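You operate a simulated robot arm through the tools that you are given. There is no shell and no other tool. Be economical: measure what you need, move in short steps, check, and stop when the job is done.

You are at the controls of a simulated two-armed robot. One attempt, no reset.

## Task
Fetch the teal pot and set it on top of the black bobbin. Put three of the pods from the upper right shelf of the orange bench on the top of the orange bench. Put the 3 weight from the top of the orange bench on top of the pink parcel and the 2 weight on the lower open shelf of the tall cupboard. The order is free. Set down upright: weight.

The check looks at the end state, three seconds after you hand in, the way a careful person would. Anything else that was tipped, shoved, dropped, spilled or broken makes it a failure.

## Robot
Two 7-joint arms with two-finger parallel grippers on one trunk, on a base that drives. Base frame: it is fixed to the floor where the robot stands at the start and does not move with it; the origin is under the middle of the robot, x ahead of it, y to its left, z up; the surface under the hand at the start is at about z = 80. Lengths are in cm, angles in rad, forces in N, time in s.
The left shoulder is at the start at [3, 11.9, 101], the right one opposite. With the tool pointing down near the work surface each hand reaches from about 26 to 68 cm from the robot's upright axis, wherever it stands, measured 20 degrees to its own side. Places, roughly: black bobbin (5x5x4 cm) [-360, -80, 80]; lower open shelf of the tall cupboard [90, -70, 130]; teal pot (5x5x5 cm) [50, 20, 80]; top of the orange bench [70, 30, 80]. Payload 3.43 kg a hand.
The tool frame of a hand sits at the grasp point between the pads (the TCP): z along the fingers, y along the line on which they close. The tips reach 3 cm beyond it. The gripper opens to 9.4 cm. The fingers are 2.8 cm wide and 1 cm thick; the gripper's body (5 by 9.6 cm) begins 5.5 cm behind the TCP.
Orientation is that of the tool frame in the base frame, as [roll, pitch, yaw] about the fixed x, y, z axes, in that order (R = Rz(yaw) Ry(pitch) Rx(roll)). With the fingers straight down and closing along the base's y, the tool's x points along the base's -x, its y along +y and its z along -z.

## Interface
- The arms move only by the tool drive_tool. It takes "left_series", "right_series" or both (then of equal length, played together; a hand with none holds still); each is a list of rows, each a list of 7 numbers: the shift along the base's x, y, z in cm, then the turn, a rotation vector about the base's x, y, z in rad, then the closure, from 0 (fully open) to 1 (shut). In form: [[dx, dy, dz, ax, ay, az, claw], ...]. A call has 1 to 20 rows; each row shifts and turns the commanded pose from where the row before left it. Rows are played at 5 a second. More than 5 cm and 0.15 rad between two rows, or a gripper value outside its range, and nothing of the call is played. Where a pose cannot be reached the arm comes as near as it can. A force on the tool above 40 N (or 10 N above the force at the start of the call, whichever is more), or a blocked arm, ends the call early, and 0.2 s more pass. The fingers move at their own pace (about 7.2 cm/s each) and stop on an object; they squeeze with about 39 N. The grip force told is the motor's: it shows also when the fingers shut on nothing. Time passes only in rows, and 0.2 s behind the last, so rows that do not move let the fingers close. It gives the time, the measured TCP pose, the force on the tool (base axes), the opening and the grip force at its end, in the units of the frame above (readings bear some noise), with the torque about the TCP (base axes, N m) and any sound that the robot's microphone picked up.
- Cameras (640 x 400 px; columns grow to the right, rows downward): "scene" is now at [4.46, 0.9, 170.98]; the picture's right is [0.13, -0.99, 0.00], its down [-0.80, -0.10, -0.59] and it looks along [0.58, 0.07, -0.81] (base axes); focal length 296 px, centre (320, 200). "left" rides on the left gripper at [7.6, -1.4, -10.3] in its tool frame; the picture's right is [0.18, 0.98, 0.00], its down [-0.75, 0.14, -0.64] and it looks along [-0.63, 0.12, 0.77] (tool axes); focal length 243 px, centre (320, 200). "right" rides on the right gripper at [7.6, 1.4, -10.3] in its tool frame; the picture's right is [-0.18, 0.98, 0.00], its down [-0.75, -0.14, -0.64] and it looks along [-0.63, -0.12, 0.77] (tool axes); focal length 243 px, centre (320, 200). There is no depth. A picture from a camera that has moved, and an enlarged one, comes with that camera's place and axes in the base frame and with its lens.
- snapshot(camera): a new picture of that camera. It takes no simulated time.
- raise_lower(by): slides the trunk up (or, below 0, down) by that many cm; the arms and the scene camera ride with it, the base frame stays. It gives what a move gives, with no picture.
- base_move(legs): drives the robot by 1 to 6 legs, each [ahead, turn to the left] in cm and rad, along the robot's own axes; the way and the turn of a leg run together, so that a leg with both is an arc; at most 150 cm and 3.142 rad a leg. The arms and the cameras ride along, it lands a little off, and it stops where it bumps. It gives what a move gives.
- turn_head(pan, tilt): turns the head with the scene camera to pan (to the left, within 2.496 rad either way) and tilt (down, from -0.506 to 1.204), counted from straight ahead of the robot. It gives what a move gives.
- close_up(camera, box): a new picture of the part [left, top, right, bottom] of that camera's present view, enlarged. It takes no simulated time.
- job_done(): hands the job in; it is judged then, once.

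Work in short steps. Places have to be worked out from the pictures, the camera data and where the tool is seen: move nearer, look again, correct. Check each grasp and each placing, and mend what went wrong. You have 186 turns and 158 pictures in all, those below and enlarged ones among them. Open the grippers and draw the arms clear of the work before you hand the job in, unless the task says otherwise; then end with one line.

The tools are called after "Call:" as a command line: name --argument value ..., lists and objects as JSON in quotes. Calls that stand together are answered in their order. drive_tool: Moves the arms, as the interface text tells. Its arguments: {"type":"object","properties":{"left_series":{"type":"array","items":{"type":"array","items":{"type":"number"}}},"right_series":{"type":"array","items":{"type":"array","items":{"type":"number"}}}},"required":[]} The other tools are called the same way: raise_lower (by) slides the trunk up or down; base_move (legs) drives the base; turn_head (pan, tilt) turns the head that bears the scene camera; snapshot (camera) takes a picture; close_up (camera, box) takes an enlarged picture of a part of a camera's view; job_done () hands the job in.

At the start:

```text
time_s: 0.0
left_tcp_pos: [44.95, 12.62, 114.86]
left_ee_rot: [3.141, -0.001, 3.141]
left_wrist_force: [0.1, -0.2, 0.1]
left_ft_torque: [-0.04, -0.02, 0.0]
left_grip_width: 9.38
left_grasp_force: 0.1
right_tcp_pos: [45.42, -19.6, 116.75]
right_ee_rot: [3.141, -0.002, 3.141]
right_wrist_force: [-0.1, -0.6, -0.7]
right_ft_torque: [0.0, 0.01, -0.03]
right_grip_width: 9.4
right_grasp_force: 0.0
trunk travel left (down, up): [-27.5, 13.5]
robot x, y, heading: [-0.11, -0.13, -0.003]
head pan, tilt: [0.129, 0.944]
```

scene: 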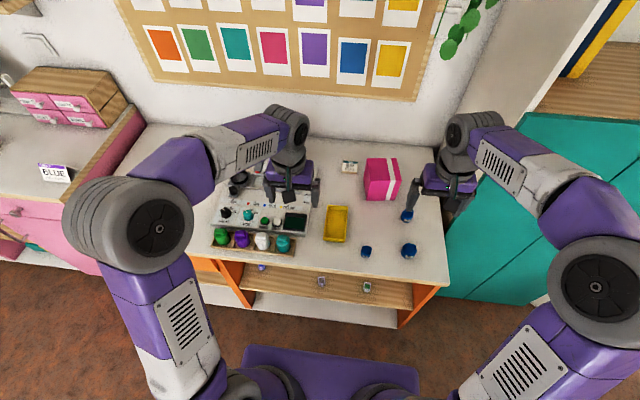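
right: 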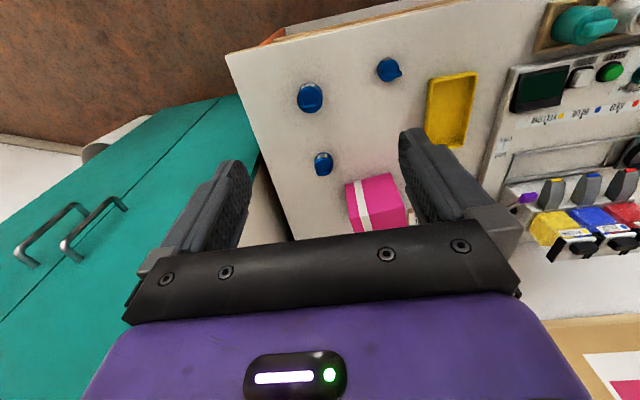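
left: 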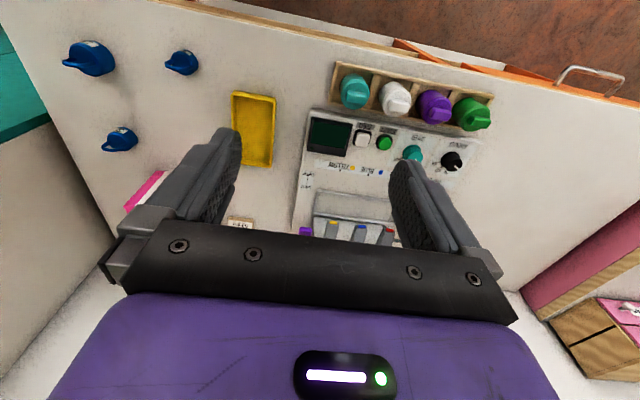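

The bench ahead shows pots in a rack, three blue weights, a pink parcel, and pods on shelves below. I take enlarged views to read the details.

Call:
close_up --camera "scene" --box '[180, 150, 340, 250]'

Call:
close_up --camera "scene" --box '[320, 150, 480, 250]'

Call:
close_up --camera "scene" --box '[180, 230, 460, 405]'

```text
4.00 times, centred on (260, 200) of scene
camera zoom: at [4.46, 0.9, 170.98], right [0.13, -0.99, 0.0], down [-0.8, -0.1, -0.59], along [0.58, 0.07, -0.81], focal length 1182 px, centre (560, 200)
```

zoom: 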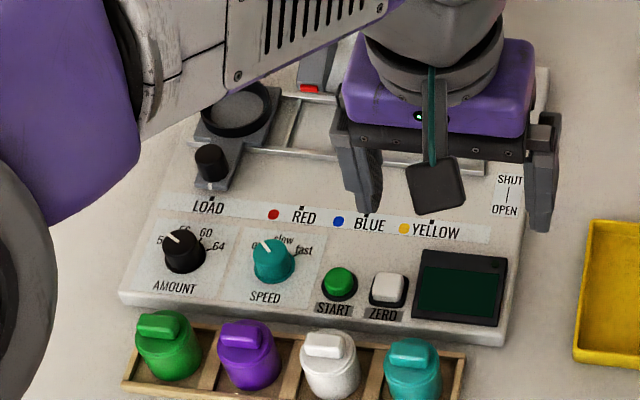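

```text
4.00 times, centred on (400, 200) of scene
camera zoom: at [4.46, 0.9, 170.98], right [0.13, -0.99, 0.0], down [-0.8, -0.1, -0.59], along [0.58, 0.07, -0.81], focal length 1182 px, centre (0, 200)
```

zoom: 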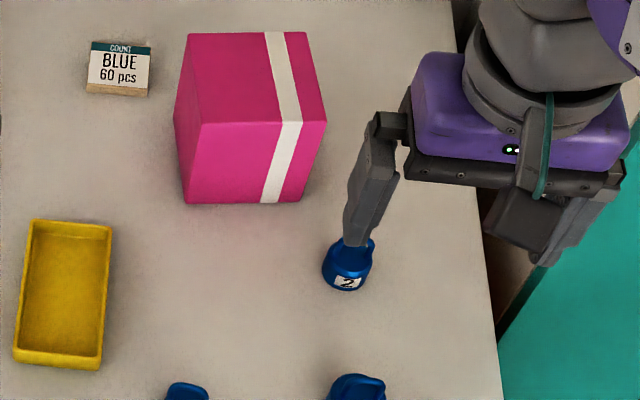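

```text
refused: 405 is not a number from 0 to 400
```

The weight under the right finger is the "2". Now I look at the two nearer weights and the shelf.

Call:
close_up --camera "scene" --box '[340, 225, 436, 285]'

Call:
close_up --camera "scene" --box '[180, 220, 460, 395]'

Call:
close_up --camera "right" --box '[240, 20, 480, 170]'

```text
6.67 times, centred on (388, 255) of scene
camera zoom: at [4.46, 0.9, 170.98], right [0.13, -0.99, 0.0], down [-0.8, -0.1, -0.59], along [0.58, 0.07, -0.81], focal length 1971 px, centre (-133, -167)
```

zoom: 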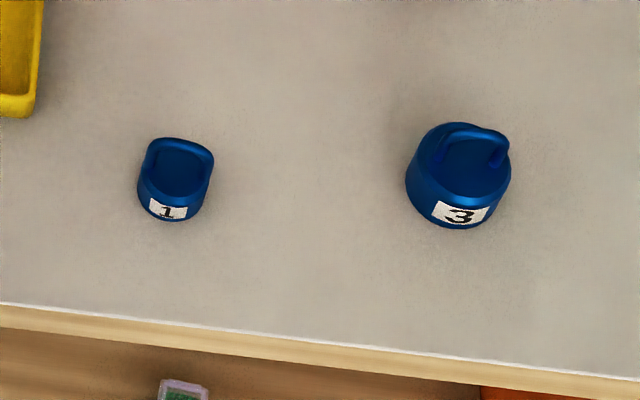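

```text
2.29 times, centred on (320, 308) of scene
camera zoom: at [4.46, 0.9, 170.98], right [0.13, -0.99, 0.0], down [-0.8, -0.1, -0.59], along [0.58, 0.07, -0.81], focal length 676 px, centre (320, -46)
```

zoom: 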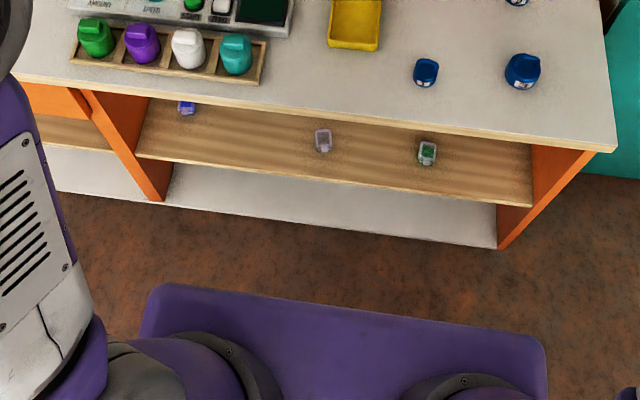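

```text
2.67 times, centred on (360, 95) of right
camera zoom: at [37.69, -18.46, 127.0], right [0.18, 0.98, 0.0], down [0.75, -0.14, 0.64], along [0.63, -0.12, -0.77], focal length 647 px, centre (213, 480)
```

zoom: 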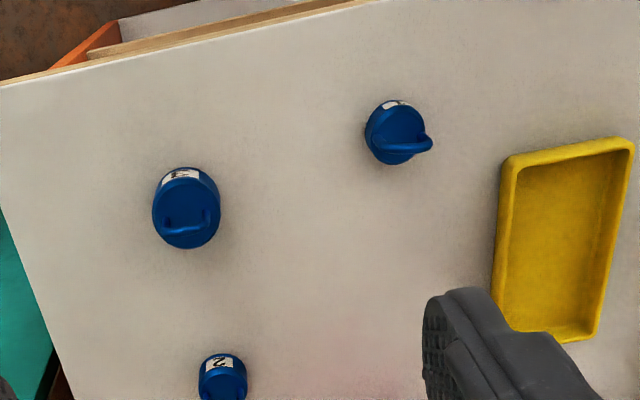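

I can work out the bench layout: weight 3 is near (50,-23), weight 2 near (65,-23), and the parcel is centred near (77,-13) with its top at about z=92. Next I look around at the cupboard and behind me.

Call:
turn_head --pan -0.7 --tilt 0.3

Call:
snapshot --camera "scene"

Call:
turn_head --pan -2.45 --tilt 0.2

Call:
snapshot --camera "scene"

Call:
turn_head --pan 2.45 --tilt 0.2

Call:
snapshot --camera "scene"

```text
time_s: 1.1
left_tcp_pos: [44.9, 12.62, 114.8]
left_ee_rot: [3.14, 0.001, -3.141]
left_wrist_force: [0.0, 0.1, 1.0]
left_ft_torque: [0.02, 0.0, -0.02]
left_grip_width: 9.4
left_grasp_force: 0.0
right_tcp_pos: [45.37, -19.75, 116.71]
right_ee_rot: [-3.141, 0.002, 3.141]
right_wrist_force: [0.6, -0.1, 0.2]
right_ft_torque: [-0.01, -0.03, 0.0]
right_grip_width: 9.42
right_grasp_force: 0.0
trunk travel left (down, up): [-27.5, 13.5]
robot x, y, heading: [-0.02, 0.51, -0.002]
head pan, tilt: [-0.7, 0.3]
```

```text
149 pictures are left
camera scene: at [4.37, -6.05, 176.53], right [-0.64, -0.77, 0.0], down [-0.23, 0.19, -0.96], along [0.73, -0.61, -0.3], focal length 296 px, centre (320, 200)
```

scene: 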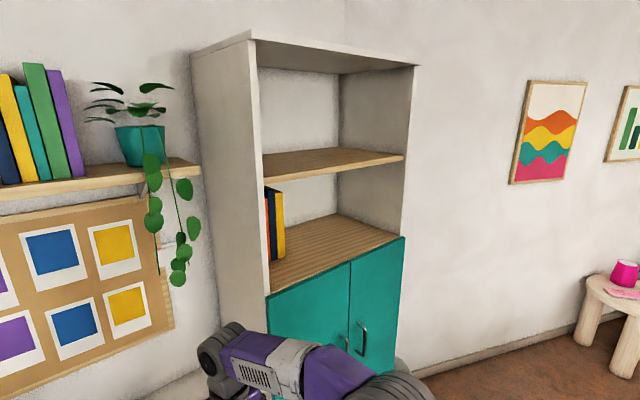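

```text
time_s: 2.9
left_tcp_pos: [44.97, 12.74, 114.85]
left_ee_rot: [-3.142, 0.001, -3.14]
left_wrist_force: [-0.5, 0.1, 0.7]
left_ft_torque: [0.0, 0.01, 0.01]
left_grip_width: 9.42
left_grasp_force: 0.0
right_tcp_pos: [45.36, -19.72, 116.84]
right_ee_rot: [3.141, 0.001, -3.141]
right_wrist_force: [0.2, 0.3, -0.1]
right_ft_torque: [-0.05, 0.0, -0.02]
right_grip_width: 9.39
right_grasp_force: 0.1
trunk travel left (down, up): [-27.5, 13.5]
robot x, y, heading: [-0.07, -0.07, -0.001]
head pan, tilt: [-2.45, 0.201]
```

```text
148 pictures are left
camera scene: at [-9.96, -5.98, 177.47], right [-0.64, 0.77, 0.0], down [0.15, 0.13, -0.98], along [-0.75, -0.63, -0.2], focal length 296 px, centre (320, 200)
```

scene: 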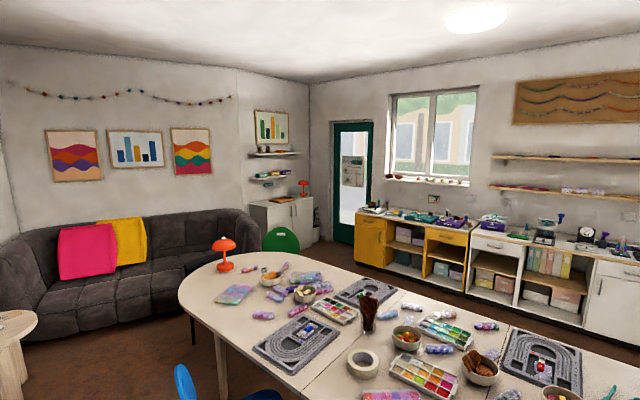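

```text
time_s: 6.8
left_tcp_pos: [44.86, 12.59, 114.89]
left_ee_rot: [3.142, 0.0, 3.141]
left_wrist_force: [0.4, 0.6, 0.3]
left_ft_torque: [-0.01, 0.0, 0.01]
left_grip_width: 9.38
left_grasp_force: 0.0
right_tcp_pos: [45.37, -19.73, 116.69]
right_ee_rot: [3.141, -0.001, -3.14]
right_wrist_force: [-0.2, 0.3, -0.5]
right_ft_torque: [-0.04, -0.01, 0.01]
right_grip_width: 9.42
right_grasp_force: 0.1
trunk travel left (down, up): [-27.5, 13.5]
robot x, y, heading: [-0.12, -0.2, 0.004]
head pan, tilt: [2.45, 0.201]
```

```text
147 pictures are left
camera scene: at [-9.96, 5.9, 177.47], right [0.64, 0.77, 0.0], down [0.15, -0.13, -0.98], along [-0.75, 0.62, -0.2], focal length 296 px, centre (320, 200)
```

scene: 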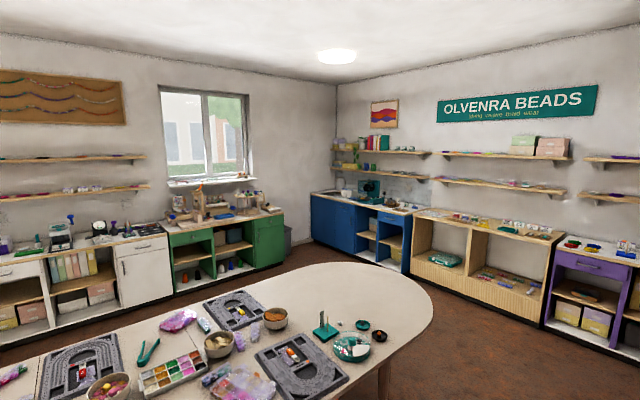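

The cupboard's lower shelf has its front edge near x=64 and spans y −38 to −96, and the bobbin wall is behind the large table. I look straight down to check the clearance between my base and the bench.

Call:
turn_head --pan -0.15 --tilt 1.2

Call:
snapshot --camera "scene"

```text
time_s: 9.1
left_tcp_pos: [44.87, 12.6, 114.79]
left_ee_rot: [3.141, -0.001, 3.141]
left_wrist_force: [-0.6, 0.6, 0.3]
left_ft_torque: [-0.02, 0.0, -0.01]
left_grip_width: 9.38
left_grasp_force: 0.0
right_tcp_pos: [45.44, -19.75, 116.85]
right_ee_rot: [-3.141, -0.001, -3.141]
right_wrist_force: [-0.6, 0.4, -1.4]
right_ft_torque: [0.01, 0.0, -0.01]
right_grip_width: 9.38
right_grasp_force: 0.0
trunk travel left (down, up): [-27.5, 13.5]
robot x, y, heading: [-0.16, 0.11, 0.0]
head pan, tilt: [-0.15, 1.201]
```

```text
146 pictures are left
camera scene: at [2.75, -0.87, 169.33], right [-0.15, -0.99, 0.0], down [-0.92, 0.14, -0.36], along [0.36, -0.05, -0.93], focal length 296 px, centre (320, 200)
```

scene: 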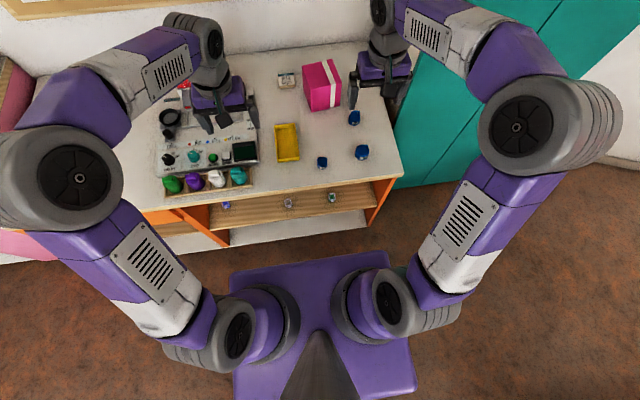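

The gap between my base and the bench is roughly 11–15 cm. I drive 8 cm ahead so the parcel comes within reach.

Call:
base_move --legs '[[8, 0]]'

Call:
turn_head --pan -0.35 --tilt 0.85

Call:
snapshot --camera "scene"

Call:
snapshot --camera "right"

```text
time_s: 10.2
left_tcp_pos: [52.89, 12.75, 114.78]
left_ee_rot: [3.141, -0.001, -3.14]
left_wrist_force: [0.5, -0.3, 0.2]
left_ft_torque: [0.01, 0.06, 0.0]
left_grip_width: 9.41
left_grasp_force: 0.1
right_tcp_pos: [53.38, -19.72, 116.73]
right_ee_rot: [3.141, -0.001, 3.141]
right_wrist_force: [0.8, 0.1, 0.4]
right_ft_torque: [-0.03, 0.01, 0.02]
right_grip_width: 9.41
right_grasp_force: 0.0
trunk travel left (down, up): [-27.5, 13.5]
robot x, y, heading: [7.82, 0.12, 0.001]
head pan, tilt: [-0.15, 1.201]
```

```text
time_s: 11.0
left_tcp_pos: [52.75, 12.65, 114.97]
left_ee_rot: [-3.141, 0.0, 3.142]
left_wrist_force: [-0.7, 0.4, -1.1]
left_ft_torque: [0.01, 0.02, -0.05]
left_grip_width: 9.38
left_grasp_force: 0.0
right_tcp_pos: [53.39, -19.72, 116.72]
right_ee_rot: [-3.141, -0.001, -3.14]
right_wrist_force: [0.0, 0.0, -0.2]
right_ft_torque: [0.01, 0.02, 0.0]
right_grip_width: 9.42
right_grasp_force: 0.0
trunk travel left (down, up): [-27.5, 13.5]
robot x, y, heading: [8.04, -0.16, -0.001]
head pan, tilt: [-0.351, 0.85]
```

```text
145 pictures are left
camera scene: at [12.48, -2.72, 171.7], right [-0.34, -0.94, 0.0], down [-0.71, 0.26, -0.66], along [0.62, -0.23, -0.75], focal length 296 px, centre (320, 200)
```

scene: 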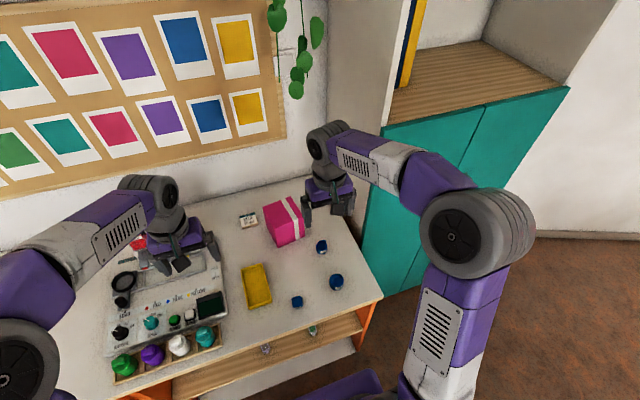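

```text
144 pictures are left
camera right: at [45.62, -18.44, 127.01], right [0.18, 0.98, 0.0], down [0.75, -0.14, 0.64], along [0.63, -0.12, -0.77], focal length 243 px, centre (320, 200)
```

right: 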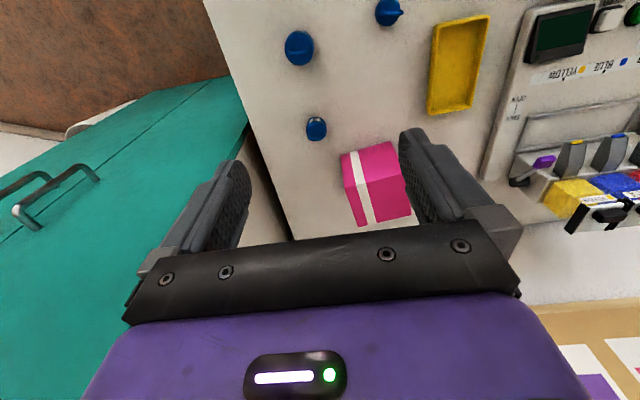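

Both cameras agree that weight 3 stands at about (51.1,-22.8). I move the right hand above it and look.

Call:
drive_tool --right_series '[[-1.2, -1.5, -5, 0, 0, 0, 0], [-1.1, -1.6, -5, 0, 0, 0, 0], [0, 0, -5, 0, 0, 0, 0], [0, 0, -3, 0, 0, 0, 0]]'

Call:
snapshot --camera "right"

```text
refused: row 1 steps farther than a row can; nothing moved
```

```text
143 pictures are left
camera right: at [45.62, -18.44, 127.01], right [0.18, 0.98, 0.0], down [0.75, -0.14, 0.64], along [0.63, -0.12, -0.77], focal length 243 px, centre (320, 200)
```

right: 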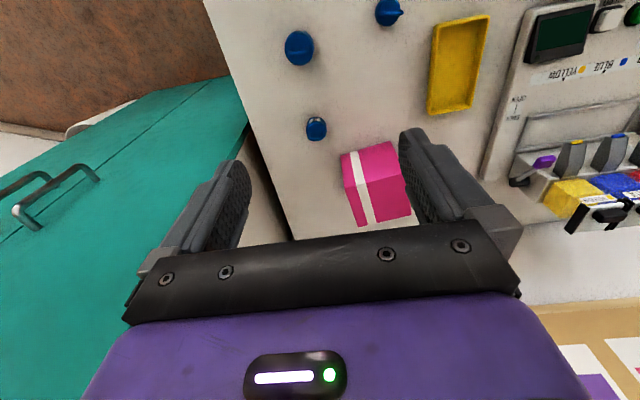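

The step limit applies to the whole vector, so I split the same move into smaller rows.

Call:
drive_tool --right_series '[[-1.2, -1.5, -4, 0, 0, 0, 0], [-1.1, -1.6, -4, 0, 0, 0, 0], [0, 0, -5, 0, 0, 0, 0], [0, 0, -5, 0, 0, 0, 0]]'

Call:
snapshot --camera "right"

```text
time_s: 12.0
left_tcp_pos: [52.98, 12.57, 114.78]
left_ee_rot: [3.141, 0.0, 3.142]
left_wrist_force: [0.3, -0.6, 0.4]
left_ft_torque: [0.01, 0.02, -0.03]
left_grip_width: 9.41
left_grasp_force: 0.0
right_tcp_pos: [51.24, -22.85, 98.61]
right_ee_rot: [3.141, 0.0, 3.14]
right_wrist_force: [0.3, 0.5, -0.4]
right_ft_torque: [-0.01, 0.01, 0.0]
right_grip_width: 9.4
right_grasp_force: 0.1
trunk travel left (down, up): [-27.5, 13.5]
robot x, y, heading: [7.8, -0.12, -0.001]
head pan, tilt: [-0.351, 0.85]
```

```text
142 pictures are left
camera right: at [43.56, -21.61, 108.92], right [0.18, 0.98, 0.0], down [0.75, -0.14, 0.64], along [0.63, -0.12, -0.77], focal length 243 px, centre (320, 200)
```

right: 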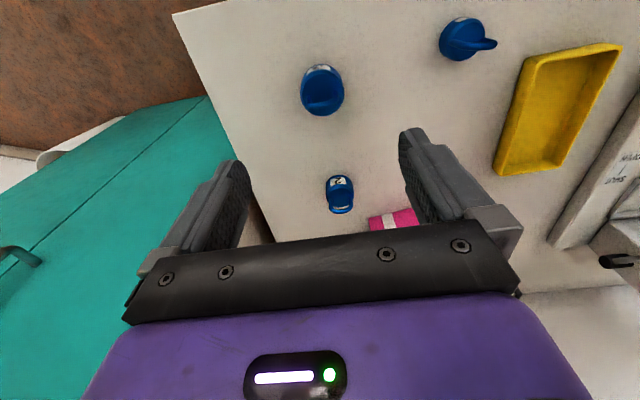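

Weight 3 measures (50.8,-22.8), centred under the hand. I lower partway and check its height against the palm.

Call:
drive_tool --right_series '[[-0.3, 0, -4, 0, 0, 0, 0], [0, 0, -4, 0, 0, 0, 0]]'

Call:
snapshot --camera "right"

Call:
close_up --camera "scene" --box '[290, 190, 418, 270]'

```text
time_s: 12.6
left_tcp_pos: [52.94, 12.56, 114.94]
left_ee_rot: [3.141, 0.001, 3.141]
left_wrist_force: [0.5, -0.9, -0.9]
left_ft_torque: [-0.02, -0.01, -0.01]
left_grip_width: 9.4
left_grasp_force: 0.0
right_tcp_pos: [50.9, -22.96, 90.36]
right_ee_rot: [3.141, -0.002, -3.141]
right_wrist_force: [0.4, 0.7, -0.7]
right_ft_torque: [0.01, 0.0, 0.01]
right_grip_width: 9.4
right_grasp_force: 0.0
trunk travel left (down, up): [-27.5, 13.5]
robot x, y, heading: [7.79, -0.02, 0.001]
head pan, tilt: [-0.351, 0.85]
```

```text
141 pictures are left
camera right: at [43.11, -21.58, 100.68], right [0.18, 0.98, 0.0], down [0.75, -0.14, 0.64], along [0.63, -0.12, -0.77], focal length 243 px, centre (320, 200)
```

right: 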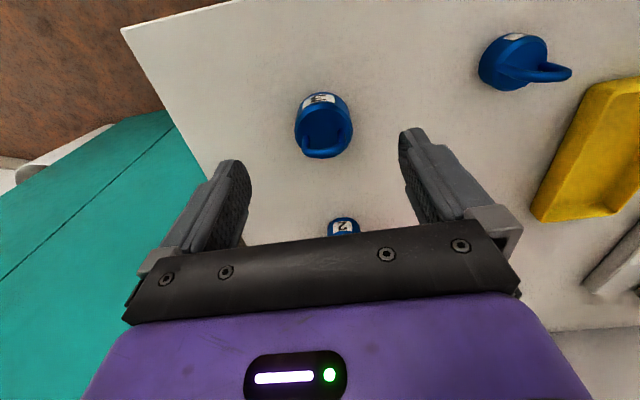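

```text
5.00 times, centred on (354, 230) of scene
camera zoom: at [12.55, -2.72, 171.7], right [-0.34, -0.94, 0.0], down [-0.71, 0.26, -0.66], along [0.62, -0.23, -0.75], focal length 1478 px, centre (150, 50)
```

zoom: 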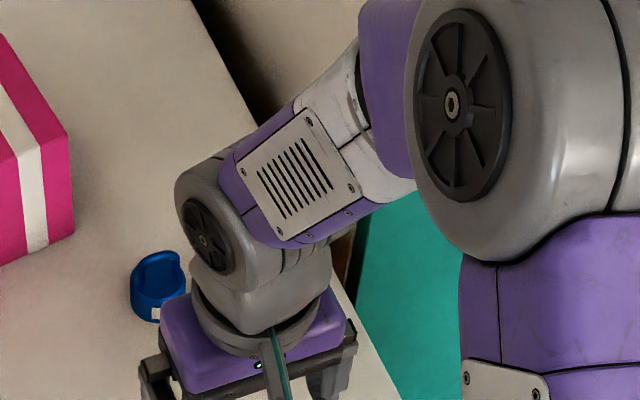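

It stays centred between the fingers. I lower to z≈84 and close.

Call:
drive_tool --right_series '[[-0.2, 0.1, -3, 0, 0, 0, 0], [0, 0, -3, 0, 0, 0, 0], [0, 0, 0, 0, 0, 0, 0]]'

Call:
snapshot --camera "right"

```text
time_s: 13.4
left_tcp_pos: [52.99, 12.71, 114.82]
left_ee_rot: [3.142, 0.001, 3.141]
left_wrist_force: [0.8, 0.4, 0.5]
left_ft_torque: [0.0, -0.03, 0.01]
left_grip_width: 9.4
left_grasp_force: 0.0
right_tcp_pos: [50.53, -22.84, 84.66]
right_ee_rot: [-3.141, 0.0, 3.141]
right_wrist_force: [0.5, 0.1, 0.3]
right_ft_torque: [0.01, -0.03, 0.01]
right_grip_width: 9.37
right_grasp_force: 0.0
trunk travel left (down, up): [-27.5, 13.5]
robot x, y, heading: [7.44, 0.22, 0.001]
head pan, tilt: [-0.351, 0.85]
```

```text
139 pictures are left
camera right: at [42.77, -21.6, 94.88], right [0.18, 0.98, 0.0], down [0.75, -0.14, 0.64], along [0.63, -0.12, -0.77], focal length 243 px, centre (320, 200)
```

right: 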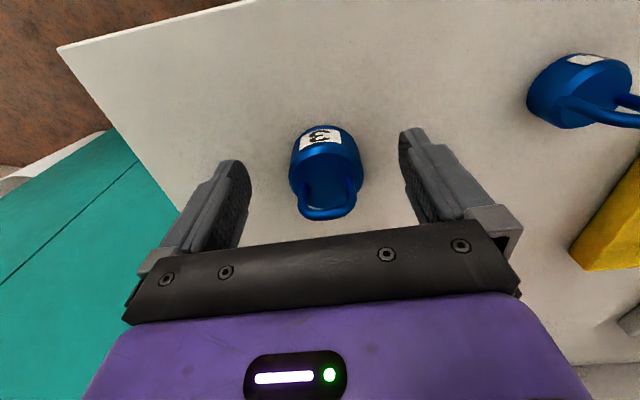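

The weight sits well between the pads. I lower slightly more and close.

Call:
drive_tool --right_series '[[-0.1, 0.1, -0.8, 0, 0, 0, 0], [0, 0, 0, 0, 0, 0, 0.6], [0, 0, 0, 0, 0, 0, 1], [0, 0, 0, 0, 0, 0, 1], [0, 0, 0, 0, 0, 0, 1]]'

Call:
drive_tool --right_series '[[0, 0, 2, 0, 0, 0, 1], [0, 0, 3, 0, 0, 0, 1]]'

Call:
snapshot --camera "right"

```text
time_s: 14.6
left_tcp_pos: [52.94, 12.63, 114.85]
left_ee_rot: [-3.141, 0.0, 3.141]
left_wrist_force: [0.1, -0.1, -0.1]
left_ft_torque: [0.03, 0.03, -0.01]
left_grip_width: 9.43
left_grasp_force: 0.1
right_tcp_pos: [50.49, -22.79, 83.97]
right_ee_rot: [3.141, 0.0, 3.141]
right_wrist_force: [0.4, 3.0, 1.3]
right_ft_torque: [0.02, -0.04, 0.03]
right_grip_width: 4.5
right_grasp_force: 39.1
trunk travel left (down, up): [-27.5, 13.5]
robot x, y, heading: [8.04, -0.1, -0.0]
head pan, tilt: [-0.351, 0.85]
```

```text
time_s: 15.2
left_tcp_pos: [52.86, 12.62, 114.8]
left_ee_rot: [-3.14, 0.0, -3.141]
left_wrist_force: [0.0, -0.3, 0.7]
left_ft_torque: [-0.03, 0.02, 0.0]
left_grip_width: 9.38
left_grasp_force: 0.1
right_tcp_pos: [50.47, -22.57, 88.92]
right_ee_rot: [3.141, 0.0, -3.14]
right_wrist_force: [0.4, 0.0, -3.2]
right_ft_torque: [0.02, 0.06, 0.02]
right_grip_width: 4.54
right_grasp_force: 39.1
trunk travel left (down, up): [-27.5, 13.5]
robot x, y, heading: [7.71, -0.1, 0.0]
head pan, tilt: [-0.351, 0.85]
```

```text
138 pictures are left
camera right: at [42.78, -21.32, 99.13], right [0.18, 0.98, 0.0], down [0.75, -0.14, 0.64], along [0.63, -0.12, -0.77], focal length 243 px, centre (320, 200)
```

right: 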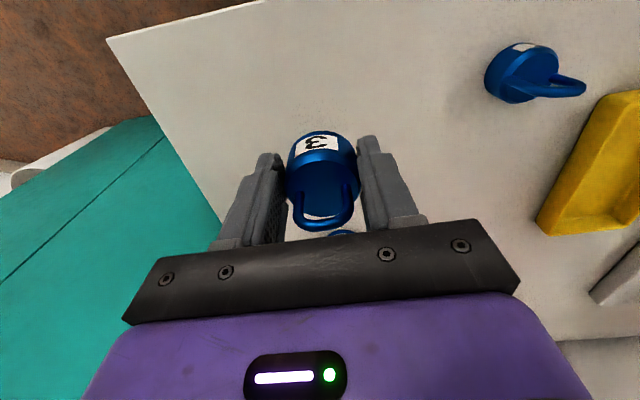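

Weight 3 is held, with its bottom 4 cm below the TCP. I lift it and carry it above the parcel, which is centred near (77,-13) with its top at 91.7.

Call:
drive_tool --right_series '[[0, 0, 5, 0, 0, 0, 1], [0, 0, 5, 0, 0, 0, 1], [0, 0, 5, 0, 0, 0, 1], [4, 1.6, 1, 0, 0, 0, 1], [4, 1.6, 0, 0, 0, 0, 1], [4, 1.6, 0, 0, 0, 0, 1], [4, 1.6, 0, 0, 0, 0, 1], [4, 1.6, 0, 0, 0, 0, 1], [3, 1.2, 0, 0, 0, 0, 1], [3, 0.5, 0, 0, 0, 0, 1]]'

Call:
snapshot --camera "right"

Call:
close_up --camera "scene" --box '[220, 150, 380, 250]'

```text
time_s: 17.4
left_tcp_pos: [52.93, 12.6, 114.83]
left_ee_rot: [-3.141, 0.002, -3.141]
left_wrist_force: [-0.6, -0.2, 0.0]
left_ft_torque: [0.03, -0.02, 0.0]
left_grip_width: 9.44
left_grasp_force: 0.1
right_tcp_pos: [72.42, -13.6, 104.63]
right_ee_rot: [3.14, -0.001, -3.141]
right_wrist_force: [0.8, -0.2, -4.4]
right_ft_torque: [0.03, 0.03, 0.0]
right_grip_width: 4.54
right_grasp_force: 38.7
right hand out of reach, approached as far as the arm can: row 9, 10
trunk travel left (down, up): [-27.5, 13.5]
robot x, y, heading: [8.24, 0.29, -0.004]
head pan, tilt: [-0.351, 0.85]
```

```text
137 pictures are left
camera right: at [64.75, -12.32, 114.87], right [0.18, 0.98, 0.0], down [0.75, -0.14, 0.64], along [0.63, -0.12, -0.77], focal length 243 px, centre (320, 200)
```

right: 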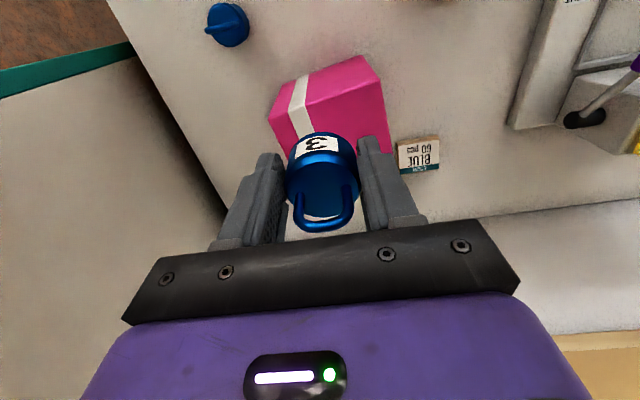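

```text
4.00 times, centred on (300, 200) of scene
camera zoom: at [12.48, -2.74, 171.7], right [-0.34, -0.94, 0.0], down [-0.71, 0.26, -0.66], along [0.62, -0.23, -0.75], focal length 1182 px, centre (400, 200)
```

zoom: 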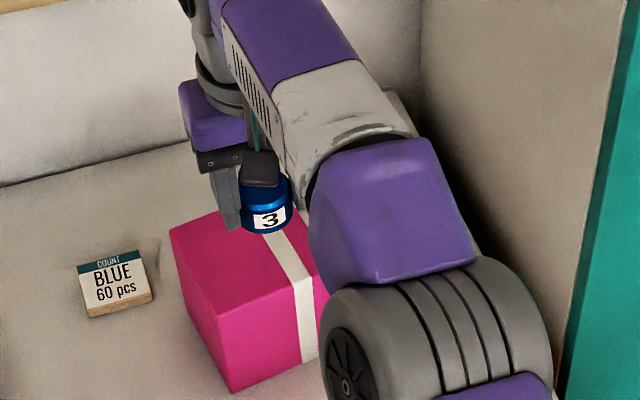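

The arm reaches only x=72.4 at this height. I check my clearance to the bench again before inching forward.

Call:
turn_head --pan 0.0 --tilt 1.2

Call:
close_up --camera "scene" --box '[160, 180, 480, 380]'

```text
time_s: 18.2
left_tcp_pos: [52.84, 12.65, 114.85]
left_ee_rot: [3.141, 0.001, -3.141]
left_wrist_force: [0.5, -1.1, 1.1]
left_ft_torque: [0.0, 0.01, -0.01]
left_grip_width: 9.41
left_grasp_force: 0.1
right_tcp_pos: [72.52, -13.64, 104.62]
right_ee_rot: [3.141, -0.002, 3.142]
right_wrist_force: [0.0, -0.4, -3.2]
right_ft_torque: [-0.02, 0.04, -0.01]
right_grip_width: 4.51
right_grasp_force: 38.8
trunk travel left (down, up): [-27.5, 13.5]
robot x, y, heading: [7.84, 0.06, -0.002]
head pan, tilt: [0.0, 1.201]
```

```text
2.00 times, centred on (320, 280) of scene
camera zoom: at [10.79, -0.06, 169.33], right [0.0, -1.0, 0.0], down [-0.93, 0.0, -0.36], along [0.36, 0.0, -0.93], focal length 591 px, centre (320, 40)
```

zoom: 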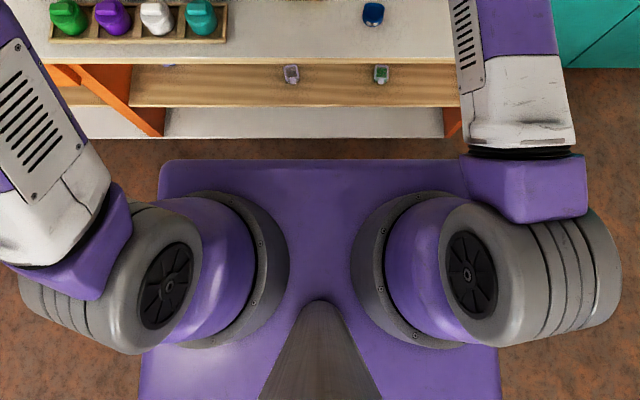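

The purple plate is the torso top, so the base front is hidden from view. Rather than risk a bump, I raise the trunk 9 cm to gain reach and try going further forward.

Call:
raise_lower --by 9

Call:
drive_tool --right_series '[[0, 0, -4, 0, 0, 0, 1], [0, 0, -4, 0, 0, 0, 1], [2, 0.3, 0, 0, 0, 0, 1], [1.5, 0.3, 0, 0, 0, 0, 1], [0, 0, 0, 0, 0, 0, 1]]'

```text
time_s: 19.5
left_tcp_pos: [53.06, 12.69, 123.85]
left_ee_rot: [3.141, -0.001, 3.14]
left_wrist_force: [0.8, 0.4, 0.0]
left_ft_torque: [0.0, -0.01, 0.03]
left_grip_width: 9.39
left_grasp_force: 0.0
right_tcp_pos: [72.57, -13.65, 113.63]
right_ee_rot: [-3.142, -0.002, -3.14]
right_wrist_force: [0.6, -0.4, -3.8]
right_ft_torque: [0.02, 0.0, 0.02]
right_grip_width: 4.52
right_grasp_force: 38.9
trunk travel left (down, up): [-36.5, 4.5]
robot x, y, heading: [8.07, 0.0, -0.002]
head pan, tilt: [0.0, 1.201]
```

```text
time_s: 20.7
left_tcp_pos: [52.91, 12.64, 123.76]
left_ee_rot: [3.141, 0.0, -3.141]
left_wrist_force: [0.5, -1.2, -0.4]
left_ft_torque: [-0.01, 0.0, 0.01]
left_grip_width: 9.4
left_grasp_force: 0.0
right_tcp_pos: [73.29, -13.3, 105.91]
right_ee_rot: [3.141, 0.0, 3.141]
right_wrist_force: [-0.1, -0.3, -4.7]
right_ft_torque: [-0.01, 0.04, 0.0]
right_grip_width: 4.52
right_grasp_force: 39.0
right hand out of reach, approached as far as the arm can: row 3, 4
trunk travel left (down, up): [-36.5, 4.5]
robot x, y, heading: [7.73, 0.11, 0.003]
head pan, tilt: [0.0, 1.201]
```

Slightly more reach. I lower to z≈99 (weight bottom at 95) and push forward again.

Call:
drive_tool --right_series '[[0, 0, -3.5, 0, 0, 0, 1], [0, 0, -3.5, 0, 0, 0, 1], [1.5, 0.3, 0, 0, 0, 0, 1], [1.5, 0, 0, 0, 0, 0, 1], [0, 0, 0, 0, 0, 0, 1]]'

Call:
turn_head --pan -0.2 --tilt 0.85

Call:
snapshot --camera "scene"

```text
time_s: 21.9
left_tcp_pos: [53.07, 12.58, 123.8]
left_ee_rot: [-3.14, 0.0, 3.141]
left_wrist_force: [0.3, -0.4, -0.2]
left_ft_torque: [0.02, 0.0, 0.04]
left_grip_width: 9.39
left_grasp_force: 0.1
right_tcp_pos: [72.93, -13.33, 98.84]
right_ee_rot: [3.142, 0.001, 3.141]
right_wrist_force: [-0.2, 0.5, -2.6]
right_ft_torque: [0.0, 0.07, 0.04]
right_grip_width: 4.52
right_grasp_force: 38.9
right hand out of reach, approached as far as the arm can: row 2, 3, 4
trunk travel left (down, up): [-36.5, 4.5]
robot x, y, heading: [8.02, 0.17, -0.001]
head pan, tilt: [0.0, 1.201]
```

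```text
time_s: 22.7
left_tcp_pos: [52.91, 12.66, 123.85]
left_ee_rot: [3.141, -0.001, -3.141]
left_wrist_force: [-0.3, -0.1, 0.6]
left_ft_torque: [0.0, -0.03, 0.02]
left_grip_width: 9.43
left_grasp_force: 0.1
right_tcp_pos: [72.86, -13.34, 98.86]
right_ee_rot: [3.14, -0.001, -3.14]
right_wrist_force: [-0.7, -0.1, -4.3]
right_ft_torque: [-0.02, 0.04, -0.01]
right_grip_width: 4.53
right_grasp_force: 39.2
trunk travel left (down, up): [-36.5, 4.5]
robot x, y, heading: [7.72, 0.39, -0.0]
head pan, tilt: [-0.201, 0.85]
```

```text
134 pictures are left
camera scene: at [12.88, -1.6, 180.69], right [-0.2, -0.98, 0.0], down [-0.74, 0.15, -0.66], along [0.65, -0.13, -0.75], focal length 296 px, centre (320, 200)
```

scene: 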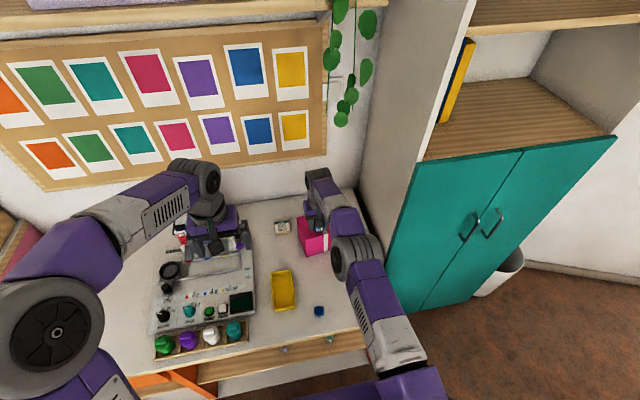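

The downward reach tops out near x=73, and I need about 76.5. A 3.5 cm advance should be safe, so I first lift the weight clear and then inch forward.

Call:
drive_tool --right_series '[[0, 0, 3.5, 0, 0, 0, 1], [-0.5, 0, 0, 0, 0, 0, 1]]'

Call:
base_move --legs '[[3.7, 0]]'

Call:
snapshot --camera "right"

```text
time_s: 23.3
left_tcp_pos: [53.03, 12.56, 123.92]
left_ee_rot: [-3.14, 0.001, -3.14]
left_wrist_force: [-1.2, 0.2, 0.5]
left_ft_torque: [0.03, 0.03, -0.02]
left_grip_width: 9.39
left_grasp_force: 0.0
right_tcp_pos: [72.39, -13.25, 102.24]
right_ee_rot: [3.141, 0.0, -3.141]
right_wrist_force: [-0.2, -0.6, -3.6]
right_ft_torque: [0.03, 0.02, 0.0]
right_grip_width: 4.5
right_grasp_force: 39.2
trunk travel left (down, up): [-36.5, 4.5]
robot x, y, heading: [8.03, 0.14, -0.0]
head pan, tilt: [-0.201, 0.85]
```

```text
time_s: 24.2
left_tcp_pos: [56.53, 12.58, 123.76]
left_ee_rot: [3.14, 0.0, 3.141]
left_wrist_force: [0.7, -0.3, 0.0]
left_ft_torque: [0.01, 0.02, 0.01]
left_grip_width: 9.38
left_grasp_force: 0.1
right_tcp_pos: [76.04, -13.34, 102.25]
right_ee_rot: [-3.14, 0.0, -3.14]
right_wrist_force: [0.8, 0.2, -3.6]
right_ft_torque: [0.02, 0.07, -0.03]
right_grip_width: 4.52
right_grasp_force: 39.3
trunk travel left (down, up): [-36.5, 4.5]
robot x, y, heading: [11.27, 0.01, -0.004]
head pan, tilt: [-0.201, 0.85]
```

```text
133 pictures are left
camera right: at [68.25, -12.05, 112.56], right [0.18, 0.98, 0.0], down [0.75, -0.14, 0.64], along [0.63, -0.12, -0.77], focal length 243 px, centre (320, 200)
```

right: 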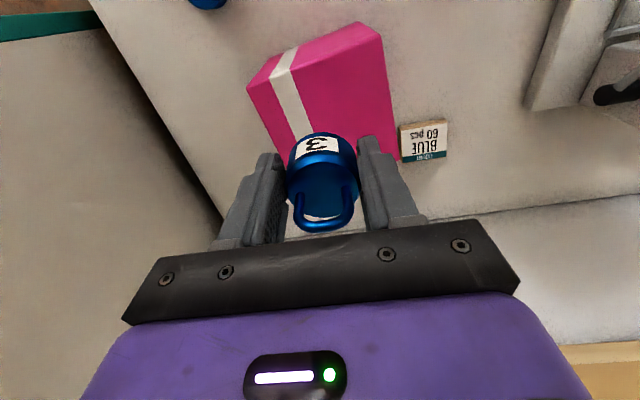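

No bump, and the weight is now above the parcel centre. I lower it to contact at about z=95.8.

Call:
drive_tool --right_series '[[0.5, 0.3, -3, 0, 0, 0, 1], [0, 0, -2, 0, 0, 0, 1], [0, 0, -0.8, 0, 0, 0, 1], [0, 0, 0, 0, 0, 0, 1]]'

Call:
close_up --camera "scene" --box '[260, 180, 388, 260]'

```text
time_s: 25.2
left_tcp_pos: [56.55, 12.58, 123.87]
left_ee_rot: [3.141, -0.001, -3.14]
left_wrist_force: [1.1, 0.6, -0.7]
left_ft_torque: [0.0, 0.0, -0.01]
left_grip_width: 9.4
left_grasp_force: 0.1
right_tcp_pos: [76.27, -12.97, 96.5]
right_ee_rot: [-3.14, -0.001, -3.141]
right_wrist_force: [0.4, -0.2, -3.8]
right_ft_torque: [0.0, 0.04, 0.0]
right_grip_width: 4.51
right_grasp_force: 38.8
right hand out of reach, approached as far as the arm can: row 2
trunk travel left (down, up): [-36.5, 4.5]
robot x, y, heading: [11.47, -0.12, -0.001]
head pan, tilt: [-0.201, 0.85]
```

```text
5.00 times, centred on (324, 220) of scene
camera zoom: at [16.54, -1.6, 180.7], right [-0.2, -0.98, 0.0], down [-0.74, 0.15, -0.66], along [0.65, -0.13, -0.75], focal length 1478 px, centre (300, 100)
```

zoom: 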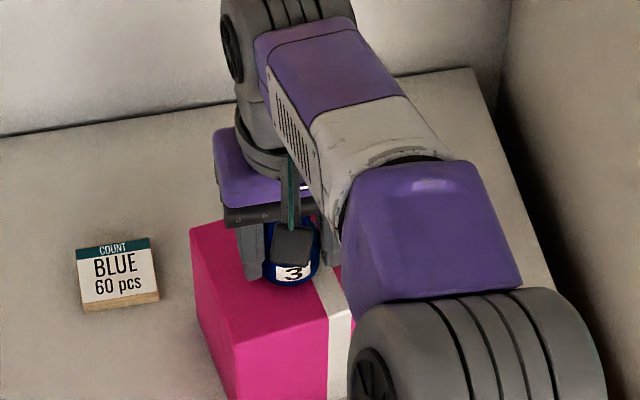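

I lower in small steps until the force shows contact.

Call:
drive_tool --right_series '[[0, 0, -0.4, 0, 0, 0, 1], [0, 0, 0, 0, 0, 0, 1]]'

Call:
drive_tool --right_series '[[0, 0, -0.3, 0, 0, 0, 1], [0, 0, 0, 0, 0, 0, 1]]'

```text
time_s: 25.8
left_tcp_pos: [56.67, 12.58, 123.92]
left_ee_rot: [3.142, -0.001, 3.141]
left_wrist_force: [-0.2, -0.2, 0.7]
left_ft_torque: [-0.01, 0.0, -0.03]
left_grip_width: 9.41
left_grasp_force: 0.1
right_tcp_pos: [76.26, -13.04, 96.17]
right_ee_rot: [3.141, -0.001, 3.141]
right_wrist_force: [0.5, 0.3, -3.8]
right_ft_torque: [0.03, 0.02, 0.0]
right_grip_width: 4.51
right_grasp_force: 39.0
trunk travel left (down, up): [-36.5, 4.5]
robot x, y, heading: [11.48, -0.18, -0.003]
head pan, tilt: [-0.201, 0.85]
```

```text
time_s: 26.4
left_tcp_pos: [56.6, 12.72, 123.97]
left_ee_rot: [3.141, -0.001, -3.139]
left_wrist_force: [0.4, -0.2, 0.0]
left_ft_torque: [0.01, 0.01, -0.01]
left_grip_width: 9.38
left_grasp_force: 0.1
right_tcp_pos: [76.07, -13.02, 96.04]
right_ee_rot: [3.139, 0.003, 3.141]
right_wrist_force: [1.3, 1.9, 4.4]
right_ft_torque: [-0.02, -0.05, 0.05]
right_grip_width: 4.49
right_grasp_force: 39.2
trunk travel left (down, up): [-36.5, 4.5]
robot x, y, heading: [11.51, -0.15, 0.002]
head pan, tilt: [-0.201, 0.85]
```

Contact: the force went from −3.8 to +4.4 N. I release and withdraw upward.

Call:
drive_tool --right_series '[[0, 0, 0, 0, 0, 0, 0.4], [0, 0, 0, 0, 0, 0, 0], [0, 0, 0, 0, 0, 0, 0], [0, 0, 3, 0, 0, 0, 0], [0, 0, 4, 0, 0, 0, 0], [0, 0, 5, 0, 0, 0, 0], [-3, -2, 2, 0, 0, 0, 0]]'

Call:
snapshot --camera "right"

Call:
snapshot --camera "scene"

```text
time_s: 28.0
left_tcp_pos: [56.35, 12.48, 124.01]
left_ee_rot: [3.141, 0.002, 3.142]
left_wrist_force: [0.2, 0.0, -0.2]
left_ft_torque: [-0.01, -0.01, -0.02]
left_grip_width: 9.37
left_grasp_force: 0.1
right_tcp_pos: [72.87, -15.35, 110.09]
right_ee_rot: [3.14, 0.001, 3.141]
right_wrist_force: [0.2, 0.1, -0.5]
right_ft_torque: [0.01, -0.05, 0.04]
right_grip_width: 9.41
right_grasp_force: 0.1
trunk travel left (down, up): [-36.5, 4.5]
robot x, y, heading: [11.39, -0.17, 0.0]
head pan, tilt: [-0.201, 0.85]
```

```text
131 pictures are left
camera right: at [65.05, -14.0, 120.27], right [0.18, 0.98, 0.0], down [0.75, -0.14, 0.64], along [0.63, -0.12, -0.77], focal length 243 px, centre (320, 200)
```

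right: 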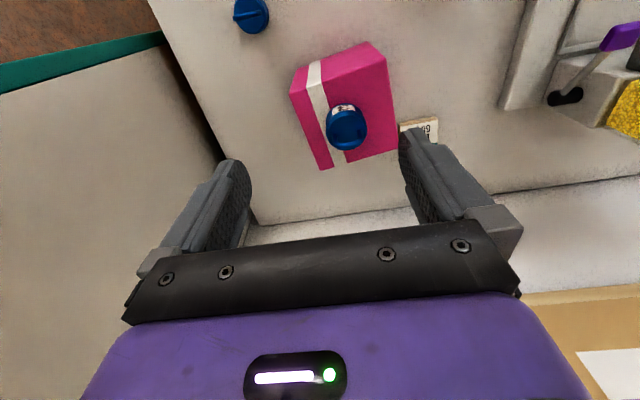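

```text
130 pictures are left
camera scene: at [16.22, -1.75, 180.71], right [-0.2, -0.98, 0.0], down [-0.74, 0.15, -0.66], along [0.65, -0.13, -0.75], focal length 296 px, centre (320, 200)
```

scene: 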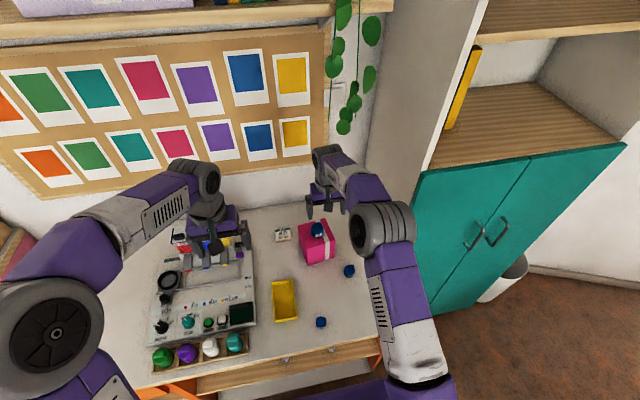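

Weight 3 stands upright on the parcel. Next I tilt the right hand about 0.8 rad (fingers forward-down) for weight 2 at (65,-22.8), so it can be placed in the cupboard, and move above it.

Call:
drive_tool --right_series '[[-3, -2, 0, 0, -0.14, 0, 0], [-3, -2, 0, 0, -0.14, 0, 0], [-3, -2, 0, 0, -0.14, 0, 0], [-2, -1.4, -2, 0, -0.14, 0, 0], [0, 0, -4, 0, -0.14, 0, 0], [0, 0, -4, 0, -0.1, 0, 0], [0, 0, -3, 0, 0, 0, 0]]'

Call:
snapshot --camera "right"

```text
time_s: 29.6
left_tcp_pos: [56.63, 12.67, 123.86]
left_ee_rot: [-3.141, -0.001, -3.141]
left_wrist_force: [0.4, 1.1, -0.4]
left_ft_torque: [0.0, 0.05, -0.01]
left_grip_width: 9.38
left_grasp_force: 0.1
right_tcp_pos: [62.22, -22.44, 96.9]
right_ee_rot: [-3.141, 0.801, -3.141]
right_wrist_force: [0.0, 0.2, 1.3]
right_ft_torque: [-0.01, 0.0, -0.02]
right_grip_width: 9.42
right_grasp_force: 0.0
trunk travel left (down, up): [-36.5, 4.5]
robot x, y, heading: [11.55, -0.56, 0.001]
head pan, tilt: [-0.201, 0.85]
```

```text
129 pictures are left
camera right: at [49.37, -21.1, 98.47], right [0.13, 0.98, 0.13], down [0.06, -0.14, 0.99], along [0.99, -0.12, -0.08], focal length 243 px, centre (320, 200)
```

right: 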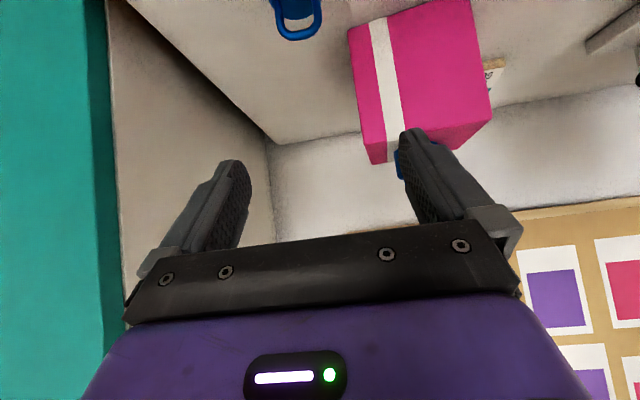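

The handle top is at about z=86. I reduce the tilt to 0.6 so the camera keeps clear of the table, and descend towards (64.4,-22.9) in two stages.

Call:
drive_tool --right_series '[[0, -0.2, -3, 0, 0.1, 0, 0], [0.4, -0.2, -3, 0, 0.1, 0, 0], [0.6, 0, -2, 0, 0, 0, 0]]'

Call:
snapshot --camera "right"

Call:
close_up --camera "scene" --box '[260, 180, 420, 280]'

```text
time_s: 30.4
left_tcp_pos: [56.55, 12.51, 123.76]
left_ee_rot: [-3.141, -0.001, -3.141]
left_wrist_force: [0.2, 0.2, -0.6]
left_ft_torque: [0.05, 0.02, 0.02]
left_grip_width: 9.39
left_grasp_force: 0.0
right_tcp_pos: [63.02, -22.79, 88.74]
right_ee_rot: [-3.141, 0.6, 3.141]
right_wrist_force: [0.4, 0.5, 0.9]
right_ft_torque: [-0.04, -0.02, -0.05]
right_grip_width: 9.41
right_grasp_force: 0.0
trunk travel left (down, up): [-36.5, 4.5]
robot x, y, heading: [11.66, -0.21, 0.003]
head pan, tilt: [-0.201, 0.85]
```

```text
128 pictures are left
camera right: at [50.88, -21.48, 92.88], right [0.15, 0.98, 0.1], down [0.26, -0.14, 0.95], along [0.95, -0.12, -0.28], focal length 243 px, centre (320, 200)
```

right: 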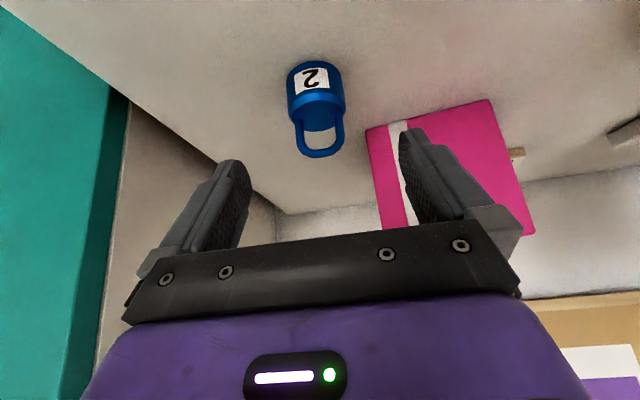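

```text
4.00 times, centred on (340, 230) of scene
camera zoom: at [16.51, -1.62, 180.7], right [-0.2, -0.98, 0.0], down [-0.74, 0.15, -0.66], along [0.65, -0.13, -0.75], focal length 1182 px, centre (240, 80)
```

zoom: 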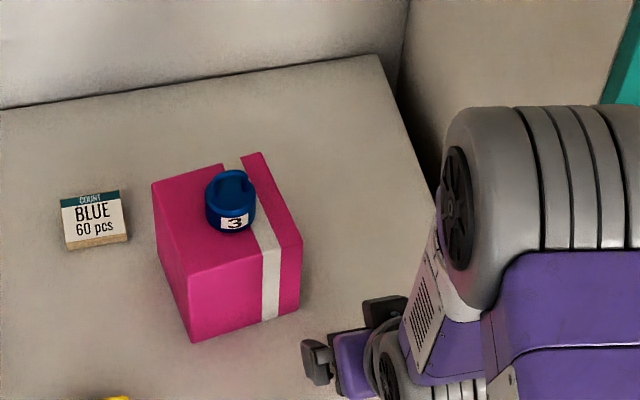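

Weight 2's axis is at (65,-22.7) and it's 3.3 cm wide. I descend to (64.4,-22.7,83.9).

Call:
drive_tool --right_series '[[0.4, 0.1, -2, 0, 0, 0, 0], [0.5, 0, -1.6, 0, 0, 0, 0], [0.5, 0, -1.2, 0, 0, 0, 0], [0, 0, 0, 0, 0, 0, 0]]'

Call:
snapshot --camera "right"

```text
time_s: 31.4
left_tcp_pos: [56.59, 12.56, 123.87]
left_ee_rot: [-3.141, 0.0, 3.141]
left_wrist_force: [0.0, -0.1, -0.3]
left_ft_torque: [0.01, -0.01, 0.0]
left_grip_width: 9.4
left_grasp_force: 0.1
right_tcp_pos: [64.51, -22.74, 83.98]
right_ee_rot: [-3.14, 0.6, -3.141]
right_wrist_force: [-0.5, 0.1, -0.1]
right_ft_torque: [0.03, -0.01, 0.01]
right_grip_width: 9.4
right_grasp_force: 0.0
trunk travel left (down, up): [-36.5, 4.5]
robot x, y, heading: [11.92, 0.23, -0.0]
head pan, tilt: [-0.201, 0.85]
```

```text
126 pictures are left
camera right: at [52.26, -21.46, 88.12], right [0.15, 0.98, 0.1], down [0.26, -0.14, 0.96], along [0.95, -0.12, -0.28], focal length 243 px, centre (320, 200)
```

right: 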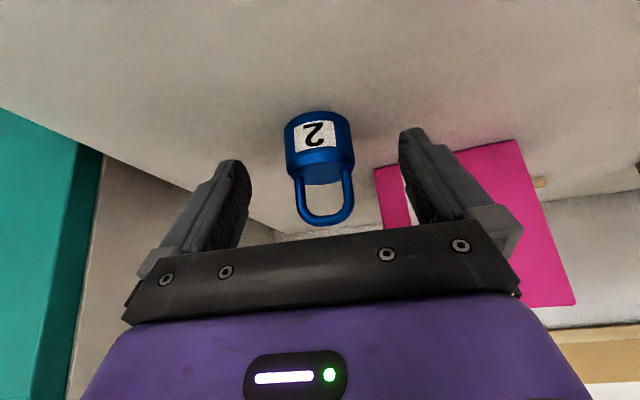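

The body sits between the fingertips. I close and lift.

Call:
drive_tool --right_series '[[0, 0, 0, 0, 0, 0, 0.6], [0, 0, 0, 0, 0, 0, 1], [0, 0, 0, 0, 0, 0, 1], [0, 0, 0, 0, 0, 0, 1], [0, 0, 2, 0, 0, 0, 1], [0, 0, 4, 0, 0, 0, 1]]'

Call:
snapshot --camera "right"

```text
time_s: 32.8
left_tcp_pos: [56.44, 12.61, 123.85]
left_ee_rot: [3.141, -0.001, 3.141]
left_wrist_force: [0.6, 0.1, 0.0]
left_ft_torque: [0.02, 0.02, -0.02]
left_grip_width: 9.42
left_grasp_force: 0.0
right_tcp_pos: [64.49, -22.72, 89.92]
right_ee_rot: [3.141, 0.598, 3.141]
right_wrist_force: [0.5, -0.3, -2.1]
right_ft_torque: [0.02, 0.01, 0.03]
right_grip_width: 3.89
right_grasp_force: 39.4
trunk travel left (down, up): [-36.5, 4.5]
robot x, y, heading: [11.32, 0.28, -0.0]
head pan, tilt: [-0.201, 0.85]
```

```text
125 pictures are left
camera right: at [52.27, -21.47, 94.11], right [0.15, 0.98, 0.1], down [0.26, -0.14, 0.96], along [0.95, -0.12, -0.28], focal length 243 px, centre (320, 200)
```

right: 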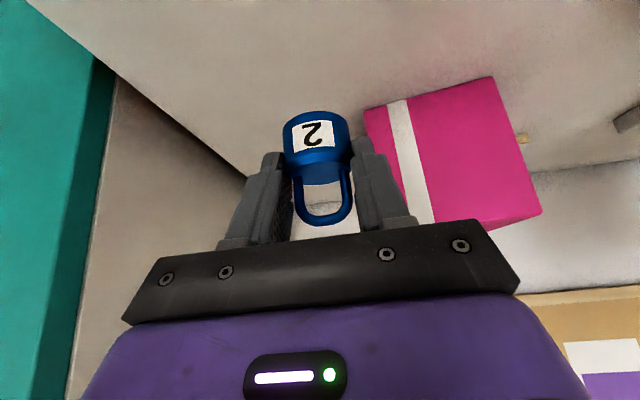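

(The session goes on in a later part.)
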